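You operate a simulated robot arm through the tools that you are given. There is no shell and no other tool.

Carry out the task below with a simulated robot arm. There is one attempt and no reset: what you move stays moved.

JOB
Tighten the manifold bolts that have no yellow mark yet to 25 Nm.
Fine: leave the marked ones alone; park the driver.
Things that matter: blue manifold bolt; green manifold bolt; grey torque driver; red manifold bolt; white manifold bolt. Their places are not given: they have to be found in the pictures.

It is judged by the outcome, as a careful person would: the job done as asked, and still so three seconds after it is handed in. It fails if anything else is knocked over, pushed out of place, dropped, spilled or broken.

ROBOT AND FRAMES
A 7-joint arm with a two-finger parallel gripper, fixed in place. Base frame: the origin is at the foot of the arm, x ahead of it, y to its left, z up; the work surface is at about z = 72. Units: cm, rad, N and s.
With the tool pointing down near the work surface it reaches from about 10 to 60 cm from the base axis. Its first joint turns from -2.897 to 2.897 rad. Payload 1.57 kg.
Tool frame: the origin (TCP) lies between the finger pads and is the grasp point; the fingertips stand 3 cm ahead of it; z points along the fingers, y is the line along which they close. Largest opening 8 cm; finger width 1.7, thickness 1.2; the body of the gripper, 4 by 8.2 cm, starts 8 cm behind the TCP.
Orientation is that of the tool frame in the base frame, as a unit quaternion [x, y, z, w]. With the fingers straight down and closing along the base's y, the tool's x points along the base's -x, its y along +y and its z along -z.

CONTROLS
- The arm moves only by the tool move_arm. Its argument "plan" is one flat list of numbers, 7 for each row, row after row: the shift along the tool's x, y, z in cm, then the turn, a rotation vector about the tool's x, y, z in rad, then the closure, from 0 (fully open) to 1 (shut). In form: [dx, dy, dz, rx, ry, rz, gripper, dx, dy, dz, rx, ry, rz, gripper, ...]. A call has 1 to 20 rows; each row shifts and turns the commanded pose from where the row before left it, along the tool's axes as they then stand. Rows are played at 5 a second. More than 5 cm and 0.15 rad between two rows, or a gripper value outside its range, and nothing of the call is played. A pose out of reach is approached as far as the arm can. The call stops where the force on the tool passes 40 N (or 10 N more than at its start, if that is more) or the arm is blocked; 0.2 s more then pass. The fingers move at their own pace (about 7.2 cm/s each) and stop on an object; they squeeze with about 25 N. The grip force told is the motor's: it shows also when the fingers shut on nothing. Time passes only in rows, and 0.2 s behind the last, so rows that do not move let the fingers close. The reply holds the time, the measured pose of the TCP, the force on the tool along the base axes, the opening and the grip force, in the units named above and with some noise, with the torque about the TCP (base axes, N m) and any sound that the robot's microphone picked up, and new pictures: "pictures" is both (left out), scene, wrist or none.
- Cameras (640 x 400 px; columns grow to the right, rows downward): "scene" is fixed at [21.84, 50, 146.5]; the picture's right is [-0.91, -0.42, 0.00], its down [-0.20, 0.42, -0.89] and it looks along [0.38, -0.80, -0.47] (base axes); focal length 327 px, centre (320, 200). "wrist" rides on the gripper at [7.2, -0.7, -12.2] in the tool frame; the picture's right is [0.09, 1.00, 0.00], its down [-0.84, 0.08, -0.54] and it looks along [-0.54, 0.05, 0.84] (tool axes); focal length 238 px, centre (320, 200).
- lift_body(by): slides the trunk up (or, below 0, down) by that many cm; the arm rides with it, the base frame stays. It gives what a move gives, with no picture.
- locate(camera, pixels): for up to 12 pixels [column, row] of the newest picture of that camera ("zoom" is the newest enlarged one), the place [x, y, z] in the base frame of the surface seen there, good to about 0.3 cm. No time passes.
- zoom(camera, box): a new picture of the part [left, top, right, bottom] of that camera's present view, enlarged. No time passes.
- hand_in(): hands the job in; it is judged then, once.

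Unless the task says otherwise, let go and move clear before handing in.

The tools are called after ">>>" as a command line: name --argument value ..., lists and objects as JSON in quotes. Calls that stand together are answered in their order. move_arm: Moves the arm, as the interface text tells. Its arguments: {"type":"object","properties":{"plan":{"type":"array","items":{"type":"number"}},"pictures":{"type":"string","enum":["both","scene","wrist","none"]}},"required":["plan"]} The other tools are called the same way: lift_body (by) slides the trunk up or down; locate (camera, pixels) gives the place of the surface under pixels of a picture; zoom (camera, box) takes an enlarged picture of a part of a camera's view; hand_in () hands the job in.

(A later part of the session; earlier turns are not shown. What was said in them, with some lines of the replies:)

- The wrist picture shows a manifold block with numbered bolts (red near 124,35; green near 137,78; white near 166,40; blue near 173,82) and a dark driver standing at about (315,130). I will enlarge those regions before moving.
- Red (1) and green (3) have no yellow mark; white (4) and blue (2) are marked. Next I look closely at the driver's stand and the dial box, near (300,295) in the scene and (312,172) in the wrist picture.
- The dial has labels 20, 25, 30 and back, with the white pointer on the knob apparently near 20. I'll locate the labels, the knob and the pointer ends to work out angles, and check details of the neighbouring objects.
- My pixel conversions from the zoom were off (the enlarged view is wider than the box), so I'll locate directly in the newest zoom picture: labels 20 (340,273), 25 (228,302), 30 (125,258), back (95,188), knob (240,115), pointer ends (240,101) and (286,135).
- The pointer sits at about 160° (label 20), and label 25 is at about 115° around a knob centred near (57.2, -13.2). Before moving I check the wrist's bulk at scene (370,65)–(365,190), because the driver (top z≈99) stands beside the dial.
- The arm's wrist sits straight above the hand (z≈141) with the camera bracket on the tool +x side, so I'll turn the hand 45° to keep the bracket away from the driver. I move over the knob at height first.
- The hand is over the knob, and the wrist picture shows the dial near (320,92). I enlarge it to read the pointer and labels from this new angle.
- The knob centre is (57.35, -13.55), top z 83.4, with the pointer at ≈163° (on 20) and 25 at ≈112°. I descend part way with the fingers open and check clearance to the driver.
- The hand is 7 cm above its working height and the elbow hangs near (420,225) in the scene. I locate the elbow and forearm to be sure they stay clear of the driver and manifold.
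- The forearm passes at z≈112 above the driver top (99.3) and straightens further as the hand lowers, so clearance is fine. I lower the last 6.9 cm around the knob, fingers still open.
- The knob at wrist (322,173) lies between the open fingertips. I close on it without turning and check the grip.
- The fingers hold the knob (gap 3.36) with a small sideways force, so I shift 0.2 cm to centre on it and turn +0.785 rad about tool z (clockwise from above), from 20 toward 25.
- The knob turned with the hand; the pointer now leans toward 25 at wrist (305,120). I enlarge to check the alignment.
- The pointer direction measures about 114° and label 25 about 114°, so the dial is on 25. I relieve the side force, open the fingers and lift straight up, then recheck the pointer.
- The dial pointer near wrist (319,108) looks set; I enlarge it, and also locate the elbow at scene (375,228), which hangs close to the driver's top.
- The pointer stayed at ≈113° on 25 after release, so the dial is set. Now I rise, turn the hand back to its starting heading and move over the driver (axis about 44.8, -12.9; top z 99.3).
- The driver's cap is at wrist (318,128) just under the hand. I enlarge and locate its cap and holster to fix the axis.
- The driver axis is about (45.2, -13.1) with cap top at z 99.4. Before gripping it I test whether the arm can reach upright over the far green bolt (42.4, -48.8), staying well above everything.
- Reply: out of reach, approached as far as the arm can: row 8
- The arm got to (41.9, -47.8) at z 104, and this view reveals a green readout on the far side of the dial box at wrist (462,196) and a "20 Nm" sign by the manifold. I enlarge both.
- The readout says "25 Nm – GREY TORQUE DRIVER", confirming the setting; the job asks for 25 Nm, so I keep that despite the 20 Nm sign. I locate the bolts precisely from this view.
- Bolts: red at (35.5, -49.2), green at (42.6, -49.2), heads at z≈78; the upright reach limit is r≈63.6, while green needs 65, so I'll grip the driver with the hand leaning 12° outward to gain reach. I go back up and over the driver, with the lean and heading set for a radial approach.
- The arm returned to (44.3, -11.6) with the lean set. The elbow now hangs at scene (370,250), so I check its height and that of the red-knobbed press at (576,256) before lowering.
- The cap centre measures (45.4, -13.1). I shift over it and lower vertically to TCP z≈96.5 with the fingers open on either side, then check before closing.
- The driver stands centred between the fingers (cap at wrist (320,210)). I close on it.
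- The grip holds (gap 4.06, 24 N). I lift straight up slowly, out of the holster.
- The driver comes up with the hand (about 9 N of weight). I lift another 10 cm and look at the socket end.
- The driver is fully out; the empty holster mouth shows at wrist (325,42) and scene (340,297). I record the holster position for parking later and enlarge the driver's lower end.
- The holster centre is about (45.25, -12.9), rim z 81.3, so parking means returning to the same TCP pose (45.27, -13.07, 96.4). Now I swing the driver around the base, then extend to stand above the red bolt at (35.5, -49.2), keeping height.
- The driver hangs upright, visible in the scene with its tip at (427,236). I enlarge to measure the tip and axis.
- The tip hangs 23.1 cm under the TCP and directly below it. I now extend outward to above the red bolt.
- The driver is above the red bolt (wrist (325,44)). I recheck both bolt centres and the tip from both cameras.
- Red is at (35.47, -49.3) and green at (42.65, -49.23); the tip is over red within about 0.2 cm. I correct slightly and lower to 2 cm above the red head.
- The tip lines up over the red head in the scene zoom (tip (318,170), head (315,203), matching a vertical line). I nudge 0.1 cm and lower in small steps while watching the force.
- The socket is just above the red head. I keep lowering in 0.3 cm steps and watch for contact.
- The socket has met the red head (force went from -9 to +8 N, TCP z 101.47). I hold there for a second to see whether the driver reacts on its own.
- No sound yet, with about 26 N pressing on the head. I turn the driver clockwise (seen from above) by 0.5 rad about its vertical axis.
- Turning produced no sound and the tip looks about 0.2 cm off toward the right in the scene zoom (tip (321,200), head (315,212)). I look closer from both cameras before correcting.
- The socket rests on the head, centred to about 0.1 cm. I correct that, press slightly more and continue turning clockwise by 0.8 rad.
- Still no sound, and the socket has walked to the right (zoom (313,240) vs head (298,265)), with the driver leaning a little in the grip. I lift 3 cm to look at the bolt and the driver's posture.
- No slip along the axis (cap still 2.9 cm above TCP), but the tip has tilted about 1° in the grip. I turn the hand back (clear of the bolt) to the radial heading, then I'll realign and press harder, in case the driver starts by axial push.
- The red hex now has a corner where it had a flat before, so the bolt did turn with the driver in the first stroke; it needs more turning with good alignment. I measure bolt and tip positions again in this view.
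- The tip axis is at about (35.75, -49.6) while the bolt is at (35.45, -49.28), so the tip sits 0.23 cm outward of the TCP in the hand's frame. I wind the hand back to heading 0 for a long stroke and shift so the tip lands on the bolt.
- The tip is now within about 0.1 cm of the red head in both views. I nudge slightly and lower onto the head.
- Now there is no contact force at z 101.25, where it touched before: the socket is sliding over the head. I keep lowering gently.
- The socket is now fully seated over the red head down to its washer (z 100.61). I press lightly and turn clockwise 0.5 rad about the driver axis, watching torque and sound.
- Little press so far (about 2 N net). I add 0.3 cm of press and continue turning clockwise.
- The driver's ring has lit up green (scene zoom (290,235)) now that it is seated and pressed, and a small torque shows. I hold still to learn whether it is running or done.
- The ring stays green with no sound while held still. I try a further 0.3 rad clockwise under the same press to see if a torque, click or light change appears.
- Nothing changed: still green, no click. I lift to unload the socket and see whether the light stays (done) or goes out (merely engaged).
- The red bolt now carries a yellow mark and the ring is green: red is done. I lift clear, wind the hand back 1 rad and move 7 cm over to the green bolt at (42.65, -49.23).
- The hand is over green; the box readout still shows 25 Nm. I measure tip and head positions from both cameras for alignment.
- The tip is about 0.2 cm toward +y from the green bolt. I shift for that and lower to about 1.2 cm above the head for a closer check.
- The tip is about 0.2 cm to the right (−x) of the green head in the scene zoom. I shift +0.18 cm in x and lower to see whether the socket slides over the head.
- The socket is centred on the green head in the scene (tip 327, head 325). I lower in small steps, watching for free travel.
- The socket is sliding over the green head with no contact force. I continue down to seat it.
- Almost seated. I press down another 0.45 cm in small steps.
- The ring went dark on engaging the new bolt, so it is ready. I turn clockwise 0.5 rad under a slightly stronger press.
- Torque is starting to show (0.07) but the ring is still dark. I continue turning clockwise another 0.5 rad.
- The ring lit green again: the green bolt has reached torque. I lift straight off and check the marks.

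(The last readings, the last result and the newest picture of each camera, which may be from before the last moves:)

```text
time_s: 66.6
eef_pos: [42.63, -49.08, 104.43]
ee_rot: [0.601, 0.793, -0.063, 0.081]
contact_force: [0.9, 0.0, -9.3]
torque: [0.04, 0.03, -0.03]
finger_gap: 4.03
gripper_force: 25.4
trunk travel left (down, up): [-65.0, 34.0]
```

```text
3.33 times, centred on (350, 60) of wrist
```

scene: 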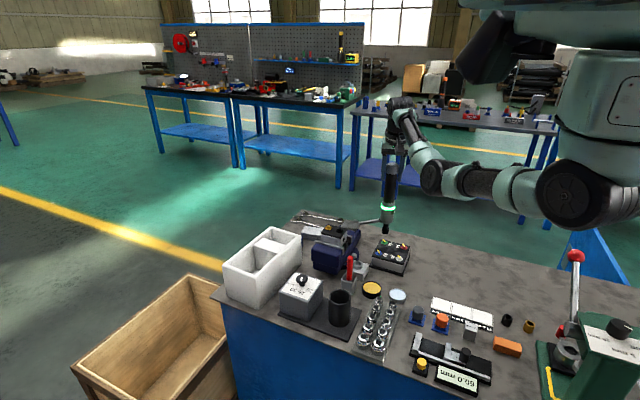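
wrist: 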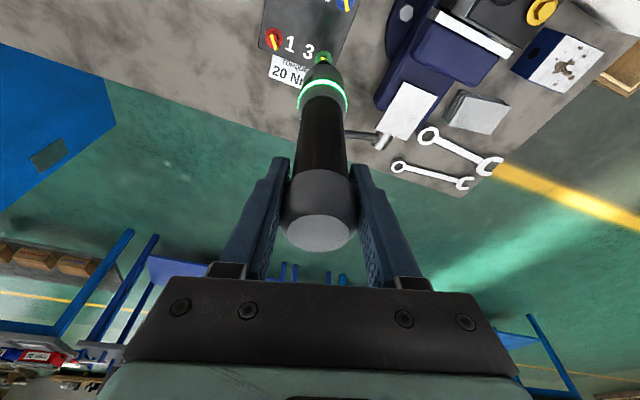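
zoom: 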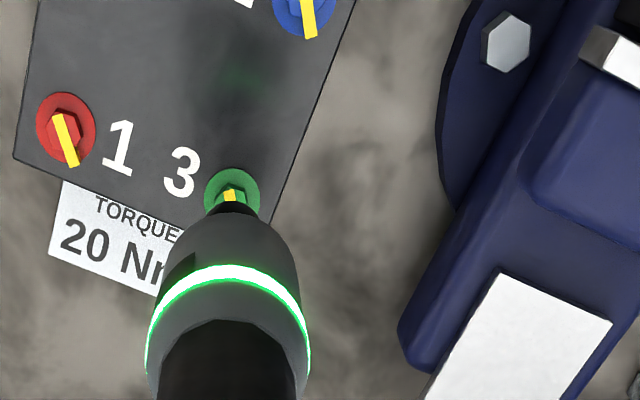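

All four bolts now show yellow marks. I raise the driver and retract radially at height, reversing the earlier path toward the holster.

>>> move_arm --plan '[-0.472, 0, -2.22, 0, 0, 0, 1, -0.472, 0, -2.22, 0, 0, 0, 1, -0.472, 0, -2.22, 0, 0, 0, 1, -0.472, 0, -2.22, 0, 0, 0, 1, 0, 0, 0, -0.0229, 0, -0.1076, 1, 0, 0, 0, -0.0229, 0, -0.1076, 1, 0, 0, 0, -0.0229, 0, -0.1076, 1, 0, 0, 0, -0.0229, 0, -0.1076, 1, 2.93, 0, -0.62, 0, 0, 0, 1, 2.93, 0, -0.62, 0, 0, 0, 1, 2.93, 0, -0.62, 0, 0, 0, 1, 2.93, 0, -0.62, 0, 0, 0, 1, 2.93, 0, -0.62, 0, 0, 0, 1, 2.93, 0, -0.62, 0, 0, 0, 1, 0, 0, 0, 0, 0, 0, 1]' --pictures "scene"

```text
time_s: 69.8
eef_pos: [30.78, -35.53, 113.81]
ee_rot: [0.413, 0.905, -0.043, 0.094]
contact_force: [-0.4, -0.2, -9.2]
torque: [0.03, 0.05, 0.01]
finger_gap: 4.01
gripper_force: 25.0
trunk travel left (down, up): [-65.0, 34.0]
```

scene: 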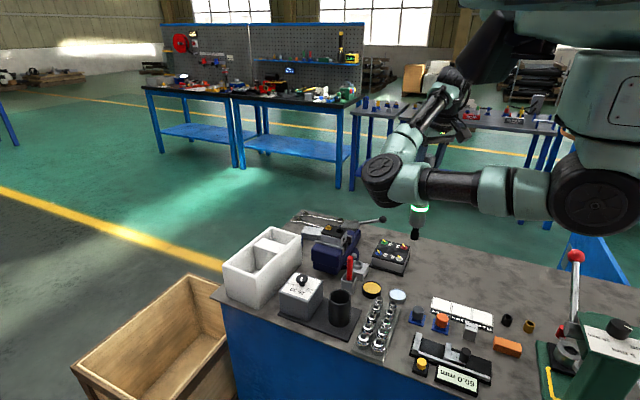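

Retracted cleanly to (30.8, -35.5). I swing back around the base to the holster's bearing at the same height.

>>> move_arm --plan '[0.0526, 2.248, -0.011, -0.0099, 0, -0.0467, 1, 0.0526, 2.248, -0.011, -0.0099, 0, -0.0467, 1, 0.0526, 2.248, -0.011, -0.0099, 0, -0.0467, 1, 0.0526, 2.248, -0.011, -0.0099, 0, -0.0467, 1, 0.0526, 2.248, -0.011, -0.0099, 0, -0.0467, 1, 0.0526, 2.248, -0.011, -0.0099, 0, -0.0467, 1, 0.0526, 2.248, -0.011, -0.0099, 0, -0.0467, 1, 0.0526, 2.248, -0.011, -0.0099, 0, -0.0467, 1, 0.0526, 2.248, -0.011, -0.0099, 0, -0.0467, 1, 0.0526, 2.248, -0.011, -0.0099, 0, -0.0467, 1, 0.0526, 2.248, -0.011, -0.0099, 0, -0.0467, 1, 0.0526, 2.248, -0.011, -0.0099, 0, -0.0467, 1, 0, 0, 0, 0, 0, 0, 1]' --pictures "both"

>>> zoom --camera "wrist" --box '[275, 5, 375, 105]'

>>> zoom --camera "scene" --box '[300, 230, 390, 340]'

```text
time_s: 72.6
eef_pos: [45.29, -13.12, 113.78]
ee_rot: [0.14, 0.985, -0.015, 0.103]
contact_force: [-0.2, 0.1, -8.8]
torque: [0.05, 0.03, -0.01]
finger_gap: 4.02
gripper_force: 24.5
trunk travel left (down, up): [-65.0, 34.0]
```

scene: 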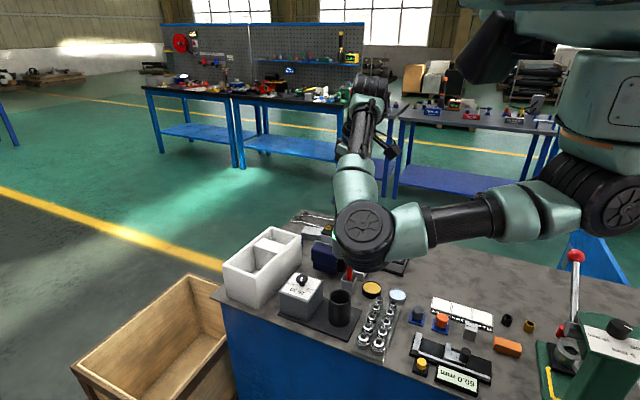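
wrist: 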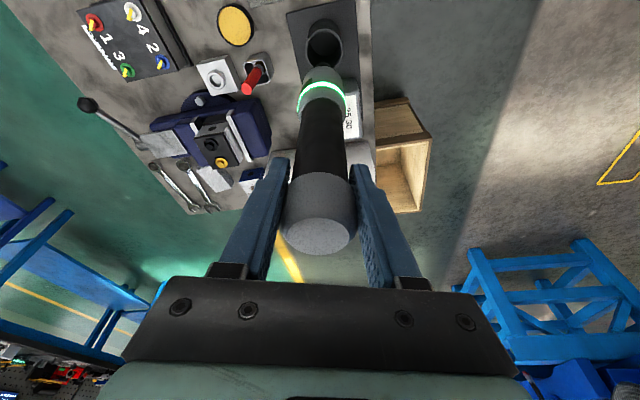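

```text
4.00 times, centred on (325, 55) of wrist
```

zoom: 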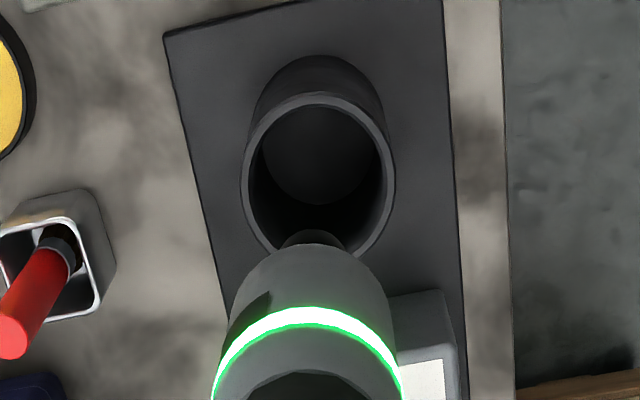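

```text
3.64 times, centred on (345, 285) of scene
```

zoom: 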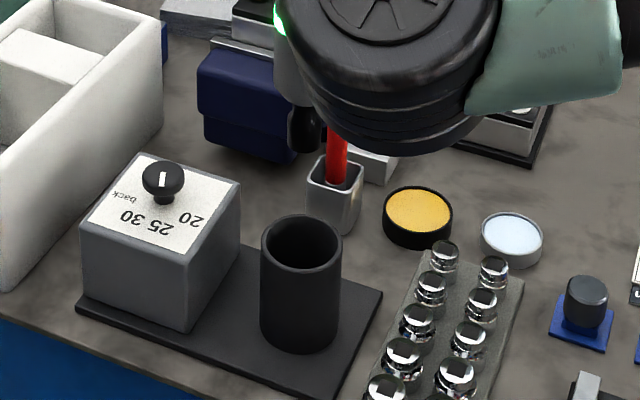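

The driver is back over the holster; the socket tip shows at zoom (312,238) below the mouth centre (320,178). I locate rim and tip to align them.

>>> zoom --camera "wrist" --box '[295, 25, 355, 80]'

```text
7.27 times, centred on (325, 52) of wrist
```

zoom: 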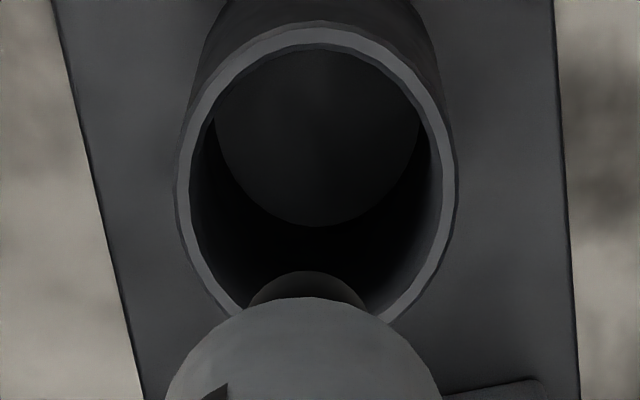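

>>> locate --camera "zoom" --pixels '[[183, 190], [450, 190], [316, 36], [235, 308], [395, 308], [214, 90], [412, 90], [305, 285], [270, 295], [345, 295], [305, 320], [305, 275]]'

```text
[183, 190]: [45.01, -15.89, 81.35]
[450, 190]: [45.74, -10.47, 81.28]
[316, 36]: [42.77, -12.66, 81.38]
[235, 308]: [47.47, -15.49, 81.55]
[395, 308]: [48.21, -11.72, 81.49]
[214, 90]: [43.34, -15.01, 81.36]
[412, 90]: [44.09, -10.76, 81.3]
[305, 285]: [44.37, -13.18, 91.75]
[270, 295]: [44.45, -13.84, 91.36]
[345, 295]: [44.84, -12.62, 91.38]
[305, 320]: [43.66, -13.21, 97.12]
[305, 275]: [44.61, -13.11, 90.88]
```

The tip axis is about 0.2 cm outward of the mouth centre (45.4, -13.1). I correct by (-0.13, +0.12) and lower until the small socket end just enters the holster mouth.

>>> move_arm --plan '[0.155, 0.079, -0.033, 0, 0, 0, 1, 0.511, 0, 2.395, 0, 0, 0, 1, 0.511, 0, 2.395, 0, 0, 0, 1, 0.511, 0, 2.395, 0, 0, 0, 1, 0.511, 0, 2.395, 0, 0, 0, 1, 0, 0, 0, 0, 0, 0, 1]' --pictures "both"

>>> zoom --camera "wrist" --box '[285, 20, 365, 100]'

>>> zoom --camera "scene" --box '[300, 230, 390, 340]'

```text
time_s: 74.0
eef_pos: [45.01, -13.03, 104.03]
ee_rot: [0.14, 0.985, -0.014, 0.102]
contact_force: [-0.5, -0.1, -8.7]
torque: [0.0, 0.04, 0.01]
finger_gap: 4.03
gripper_force: 25.1
trunk travel left (down, up): [-65.0, 34.0]
```

scene: 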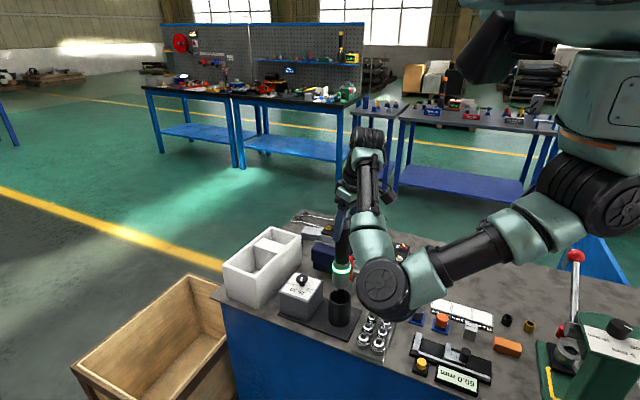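
wrist: 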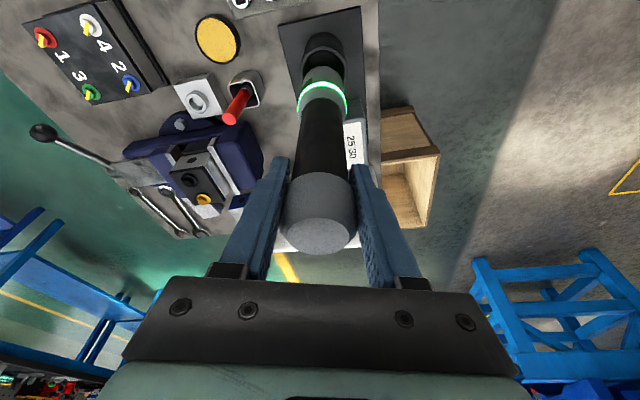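

```text
5.00 times, centred on (325, 60) of wrist
```

zoom: 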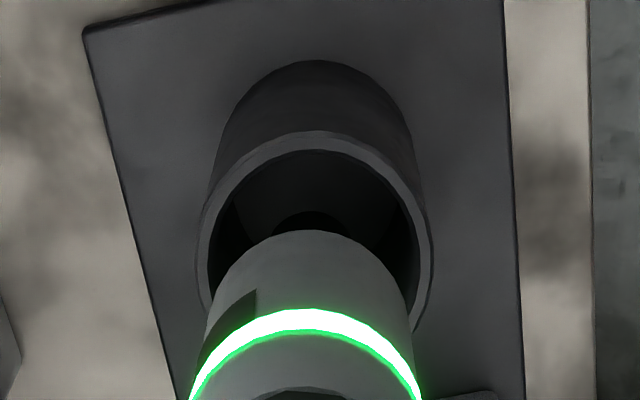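

```text
3.64 times, centred on (345, 285) of scene
```

zoom: 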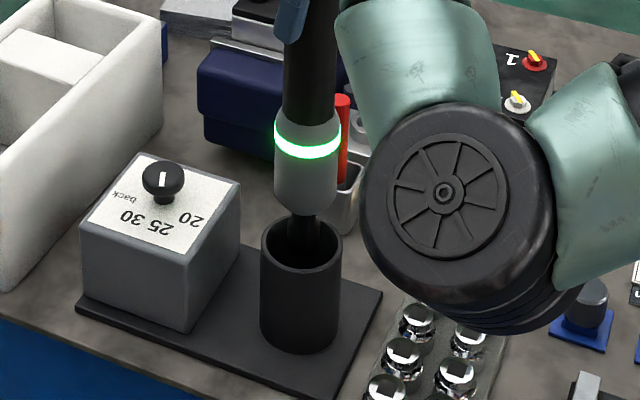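

The socket end is entering the mouth with no contact. I lower to just before the wider collar meets the rim (TCP z≈100) and check centring again.

>>> move_arm --plan '[0.208, 0, 0.978, 0, 0, 0, 1, 0.208, 0, 0.978, 0, 0, 0, 1, 0.208, 0, 0.978, 0, 0, 0, 1, 0.167, 0, 0.783, 0, 0, 0, 1, 0, 0, 0, 0, 0, 0, 1]' --pictures "both"

>>> zoom --camera "wrist" --box '[290, 30, 360, 100]'

>>> zoom --camera "scene" --box '[315, 260, 365, 330]'

```text
time_s: 75.2
eef_pos: [45.14, -12.9, 100.28]
ee_rot: [0.14, 0.985, -0.014, 0.103]
contact_force: [-0.3, 0.6, -9.2]
torque: [0.0, 0.03, 0.0]
finger_gap: 4.08
gripper_force: 25.3
trunk travel left (down, up): [-65.0, 34.0]
```

scene: 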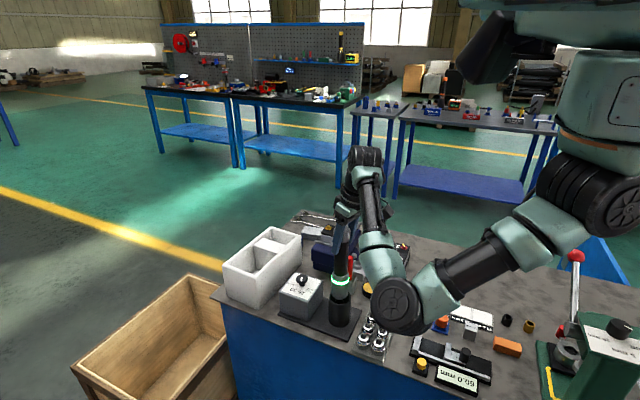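
wrist: 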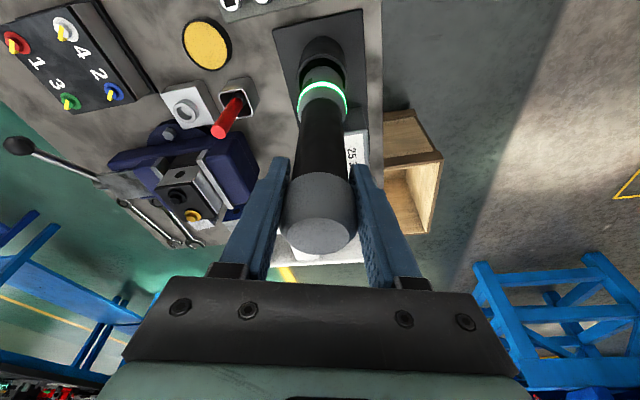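

```text
5.71 times, centred on (325, 65) of wrist
```

zoom: 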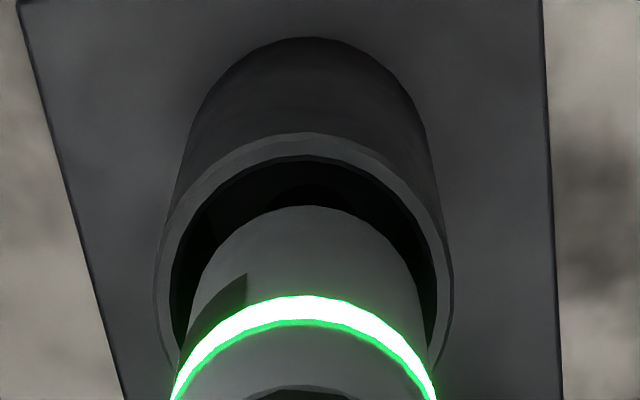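

```text
5.71 times, centred on (340, 295) of scene
```

zoom: 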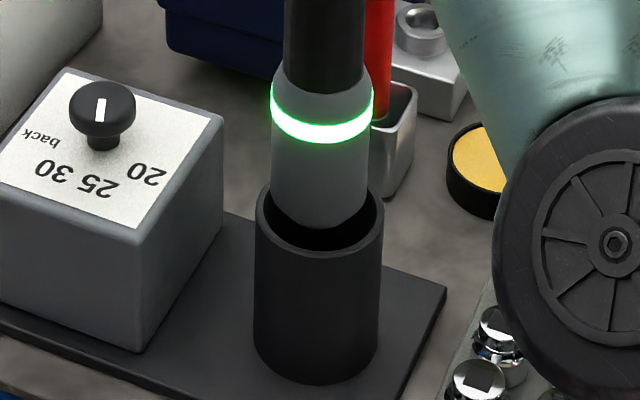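

The collar is centred in the mouth (scene 320 vs 320). I lower gently into the holster in small steps.

>>> move_arm --plan '[0.104, 0, 0.489, 0, 0, 0, 1, 0.104, 0, 0.489, 0, 0, 0, 1, 0.104, 0, 0.489, 0, 0, 0, 1, 0.104, 0, 0.489, 0, 0, 0, 1, 0, 0, 0, 0, 0, 0, 1]' --pictures "scene"

>>> zoom --camera "scene" --box '[315, 260, 365, 330]'

```text
time_s: 76.4
eef_pos: [45.08, -12.91, 98.2]
ee_rot: [0.14, 0.985, -0.015, 0.103]
contact_force: [0.3, -0.2, -8.8]
torque: [0.0, 0.06, -0.03]
finger_gap: 4.02
gripper_force: 25.6
trunk travel left (down, up): [-65.0, 34.0]
```

scene: 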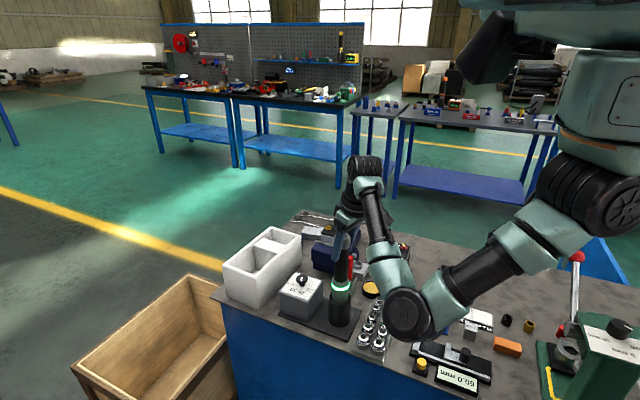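

```text
5.71 times, centred on (340, 295) of scene
```

zoom: 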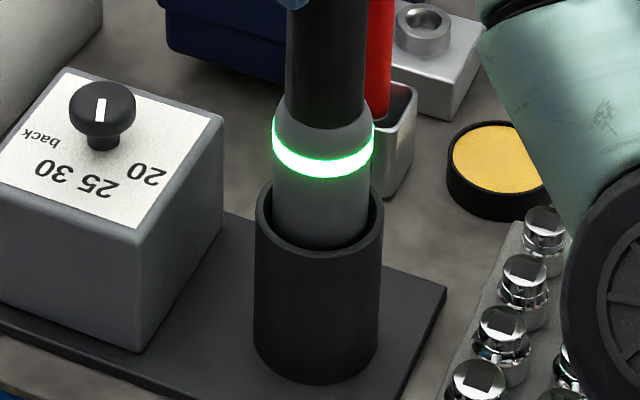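

The collar is sliding in freely. I lower the last 1.8 cm in smaller steps until it bottoms.

>>> move_arm --plan '[0.0832, 0, 0.391, 0, 0, 0, 1, 0.0832, 0, 0.391, 0, 0, 0, 1, 0.0832, 0, 0.391, 0, 0, 0, 1, 0.0832, 0, 0.391, 0, 0, 0, 1, 0.0312, 0, 0.147, 0, 0, 0, 1, 0, 0, 0, 0, 0, 0, 1]' --pictures "both"

>>> zoom --camera "scene" --box '[315, 240, 365, 330]'

```text
time_s: 77.8
eef_pos: [45.15, -12.84, 96.39]
ee_rot: [0.14, 0.985, -0.014, 0.103]
contact_force: [0.1, 0.6, -8.7]
torque: [0.01, 0.01, 0.02]
finger_gap: 4.04
gripper_force: 24.4
trunk travel left (down, up): [-65.0, 34.0]
```

scene: 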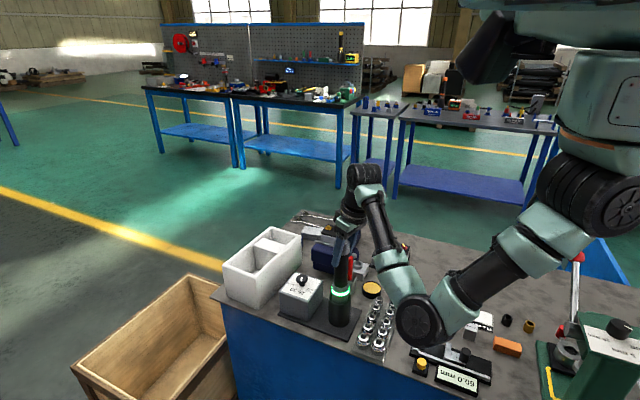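
wrist: 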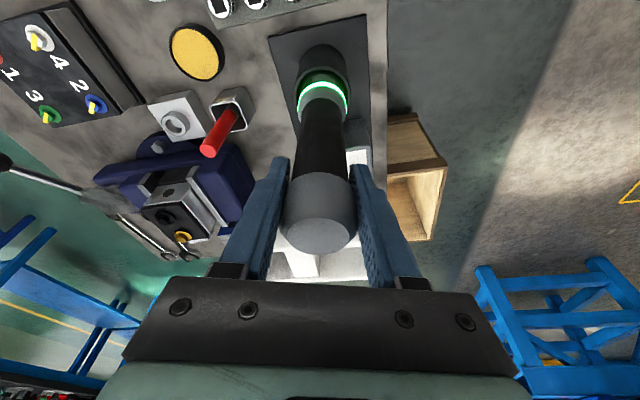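

```text
4.44 times, centred on (340, 285) of scene
```

zoom: 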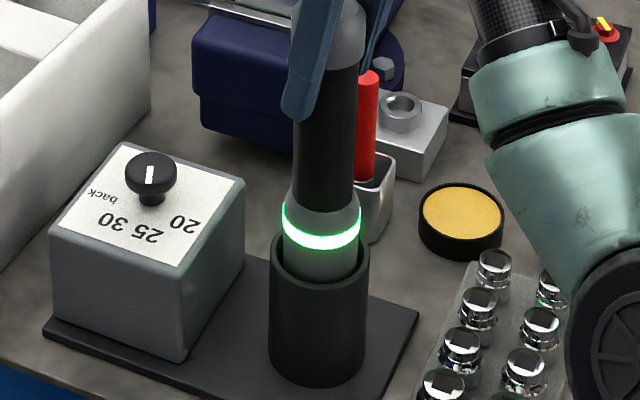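

Still carrying the full weight at z 96.39, so it isn't on the bottom yet. I lower in 0.1 cm steps until the force shows it has landed.

>>> move_arm --plan '[0.0208, 0, 0.0978, 0, 0, 0, 1, 0.0208, 0, 0.0978, 0, 0, 0, 1, 0, 0, 0, 0, 0, 0, 1]' --pictures "none"

```text
time_s: 78.6
eef_pos: [45.06, -12.75, 96.26]
ee_rot: [0.14, 0.985, -0.013, 0.103]
contact_force: [0.0, -0.8, -9.1]
torque: [0.02, 0.04, 0.01]
finger_gap: 4.02
gripper_force: 25.2
trunk travel left (down, up): [-65.0, 34.0]
```

>>> move_arm --plan '[0.0208, 0, 0.0978, 0, 0, 0, 1, 0.0208, 0, 0.0978, 0, 0, 0, 1, 0, 0, 0, 0, 0, 0, 1]' --pictures "scene"

>>> zoom --camera "scene" --box '[315, 240, 365, 330]'

```text
time_s: 79.4
eef_pos: [45.2, -12.87, 96.05]
ee_rot: [0.139, 0.985, -0.015, 0.103]
contact_force: [-0.4, -0.5, -3.3]
torque: [-0.12, 0.16, 0.03]
finger_gap: 4.04
gripper_force: 24.9
trunk travel left (down, up): [-65.0, 34.0]
```

scene: 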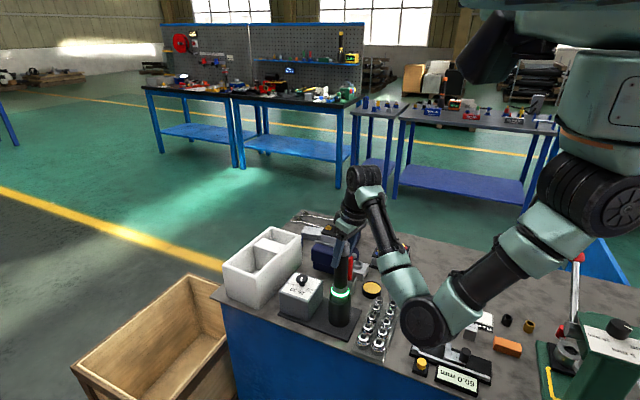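

```text
4.44 times, centred on (340, 285) of scene
```

zoom: 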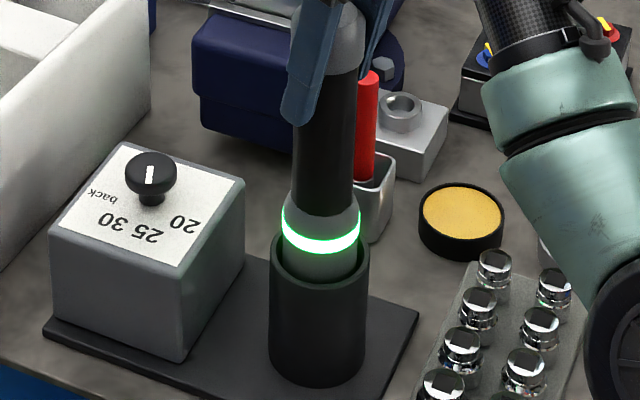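

The force dropped to -3 N: the driver has landed on the holster's bottom. I open the fingers gradually and let it stand.

>>> move_arm --plan '[0, 0, 0, 0, 0, 0, 0.45, 0, 0, 0, 0, 0, 0, 0.35, 0, 0, 0, 0, 0, 0, 0.2, 0, 0, 0, 0, 0, 0, 0, 0, 0, 0, 0, 0, 0, 0, 0, 0, 0, 0, 0, 0, 0]' --pictures "both"

>>> zoom --camera "scene" --box '[315, 230, 365, 330]'

```text
time_s: 80.8
eef_pos: [45.03, -12.86, 95.91]
ee_rot: [0.14, 0.985, -0.014, 0.102]
contact_force: [-0.9, -0.6, 0.3]
torque: [0.02, 0.04, 0.01]
finger_gap: 7.97
gripper_force: 0.0
trunk travel left (down, up): [-65.0, 34.0]
```

scene: 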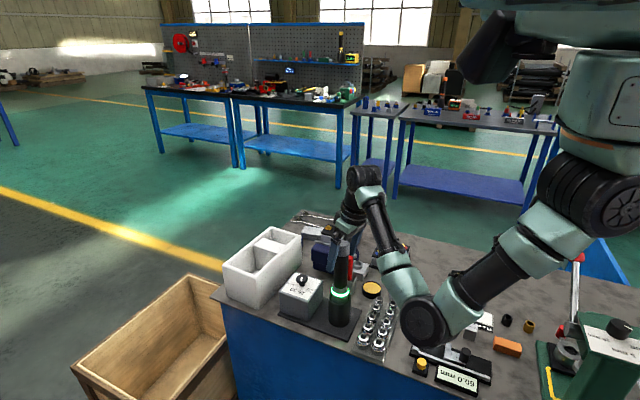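
wrist: 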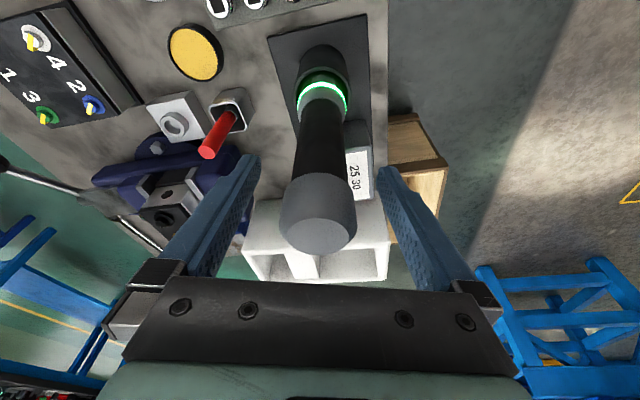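

```text
4.00 times, centred on (340, 280) of scene
```

zoom: 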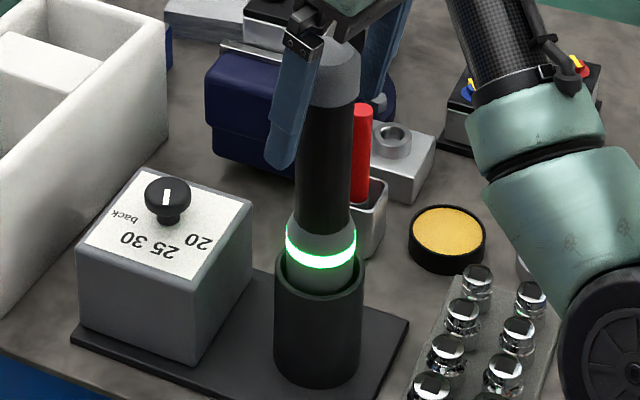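

The driver stands in the holster by itself and the fingers are open. I rise straight up, clear of its cap.

>>> move_arm --plan '[-0.208, 0, -0.978, 0, 0, 0, 0, -0.416, 0, -1.956, 0, 0, 0, 0, -0.416, 0, -1.956, 0, 0, 0, 0, -0.624, 0, -2.934, 0, 0, 0, 0, -0.624, 0, -2.934, 0, 0, 0, 0, -0.624, 0, -2.934, 0, 0, 0, 0, -0.624, 0, -2.934, 0, 0, 0, 0, 0, 0, 0, 0, 0, 0, 0]' --pictures "both"

>>> zoom --camera "wrist" --box '[270, 10, 370, 150]'

>>> zoom --camera "scene" --box '[260, 200, 420, 340]'

```text
time_s: 82.6
eef_pos: [44.85, -12.93, 113.14]
ee_rot: [0.14, 0.985, -0.014, 0.103]
contact_force: [-0.3, 0.8, -0.1]
torque: [-0.02, 0.0, -0.02]
finger_gap: 8.0
gripper_force: 0.1
trunk travel left (down, up): [-65.0, 34.0]
```

scene: 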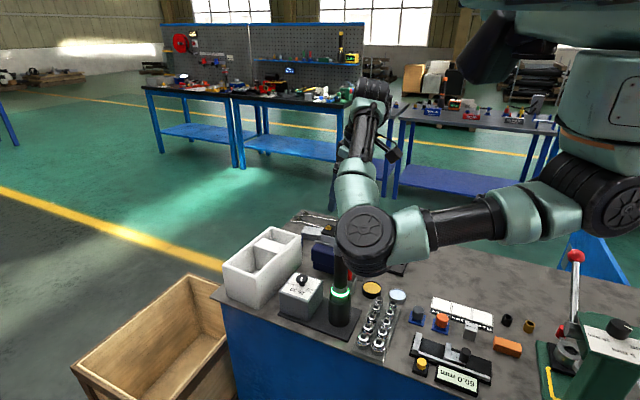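
wrist: 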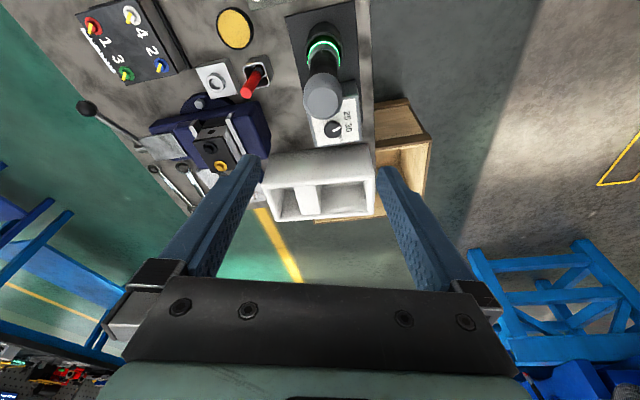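

```text
2.86 times, centred on (320, 80) of wrist
```

zoom: 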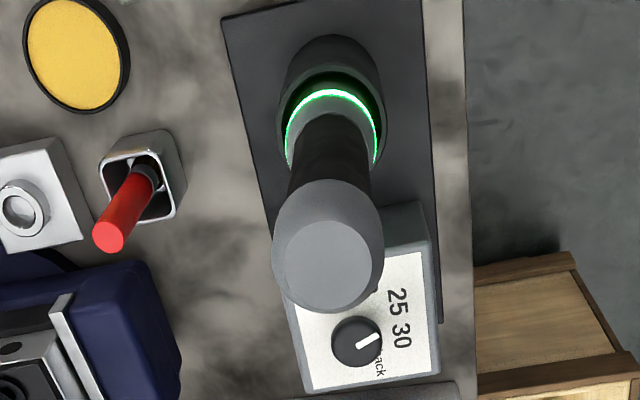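

```text
2.86 times, centred on (340, 270) of scene
```

zoom: 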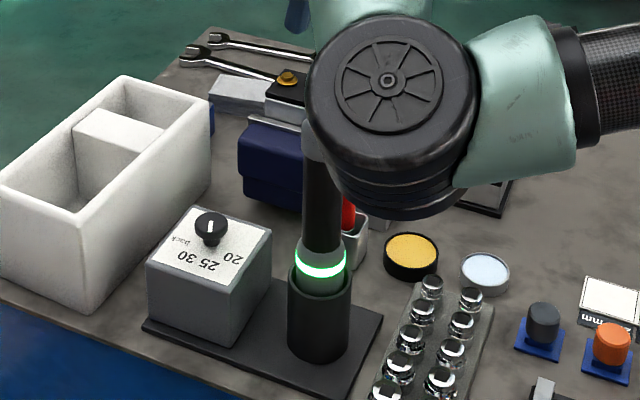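

The driver is standing in its holster. I verify its cap height and position against the start (45.4, -13.1, 99.3) and recheck the bolts.

>>> locate --camera "wrist" --pixels '[[320.7, 99], [307, 100], [338, 100], [322, 84], [321, 114], [92, 26], [125, 74], [131, 14], [160, 66]]'

>>> zoom --camera "wrist" --box '[70, 0, 190, 90]'

```text
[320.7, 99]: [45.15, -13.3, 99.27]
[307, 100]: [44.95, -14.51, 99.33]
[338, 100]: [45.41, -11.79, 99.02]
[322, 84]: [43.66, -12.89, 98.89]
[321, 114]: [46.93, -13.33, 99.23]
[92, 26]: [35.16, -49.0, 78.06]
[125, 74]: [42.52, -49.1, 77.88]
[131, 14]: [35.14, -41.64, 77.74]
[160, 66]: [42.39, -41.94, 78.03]
```

```text
4.44 times, centred on (130, 45) of wrist
```

zoom: 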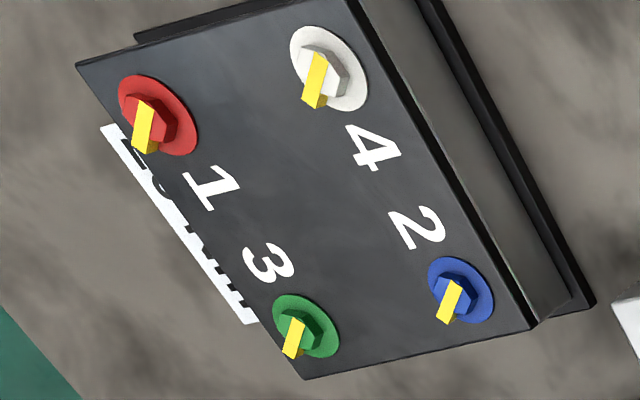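

The driver's cap is back at (45.2, -13.2, 99.2), matching its starting place, and all four bolts (zoom: red, white, green, blue) carry yellow marks, with white and blue untouched. The hand is open and 11 cm clear, so I hand the job in.

>>> hand_in

```text
The job is handed in.
```

The two unmarked manifold bolts, red (1) and green (3), are tightened with the driver set to 25 Nm. Each one set off the driver's green light and now carries a yellow mark. I left white (4) and blue (2) alone.

- **Torque setting:** I turned the dial from 20 to 25, and the box readout showed 25 Nm. The sign beside the manifold says 20 Nm; I followed your figure, so check that the sign isn't the real spec.
- **First try on red:** The socket wasn't seated at first. It rested on top of the bolt head and turned the bolt a little before I reseated it and tightened it properly. The green light and the mark came after that.
- **Driver:** It is parked upright in its holster, within a few millimetres of where it started. I saw nothing else on the bench moved or knocked over. The hand is open and clear, and the job has been handed in.
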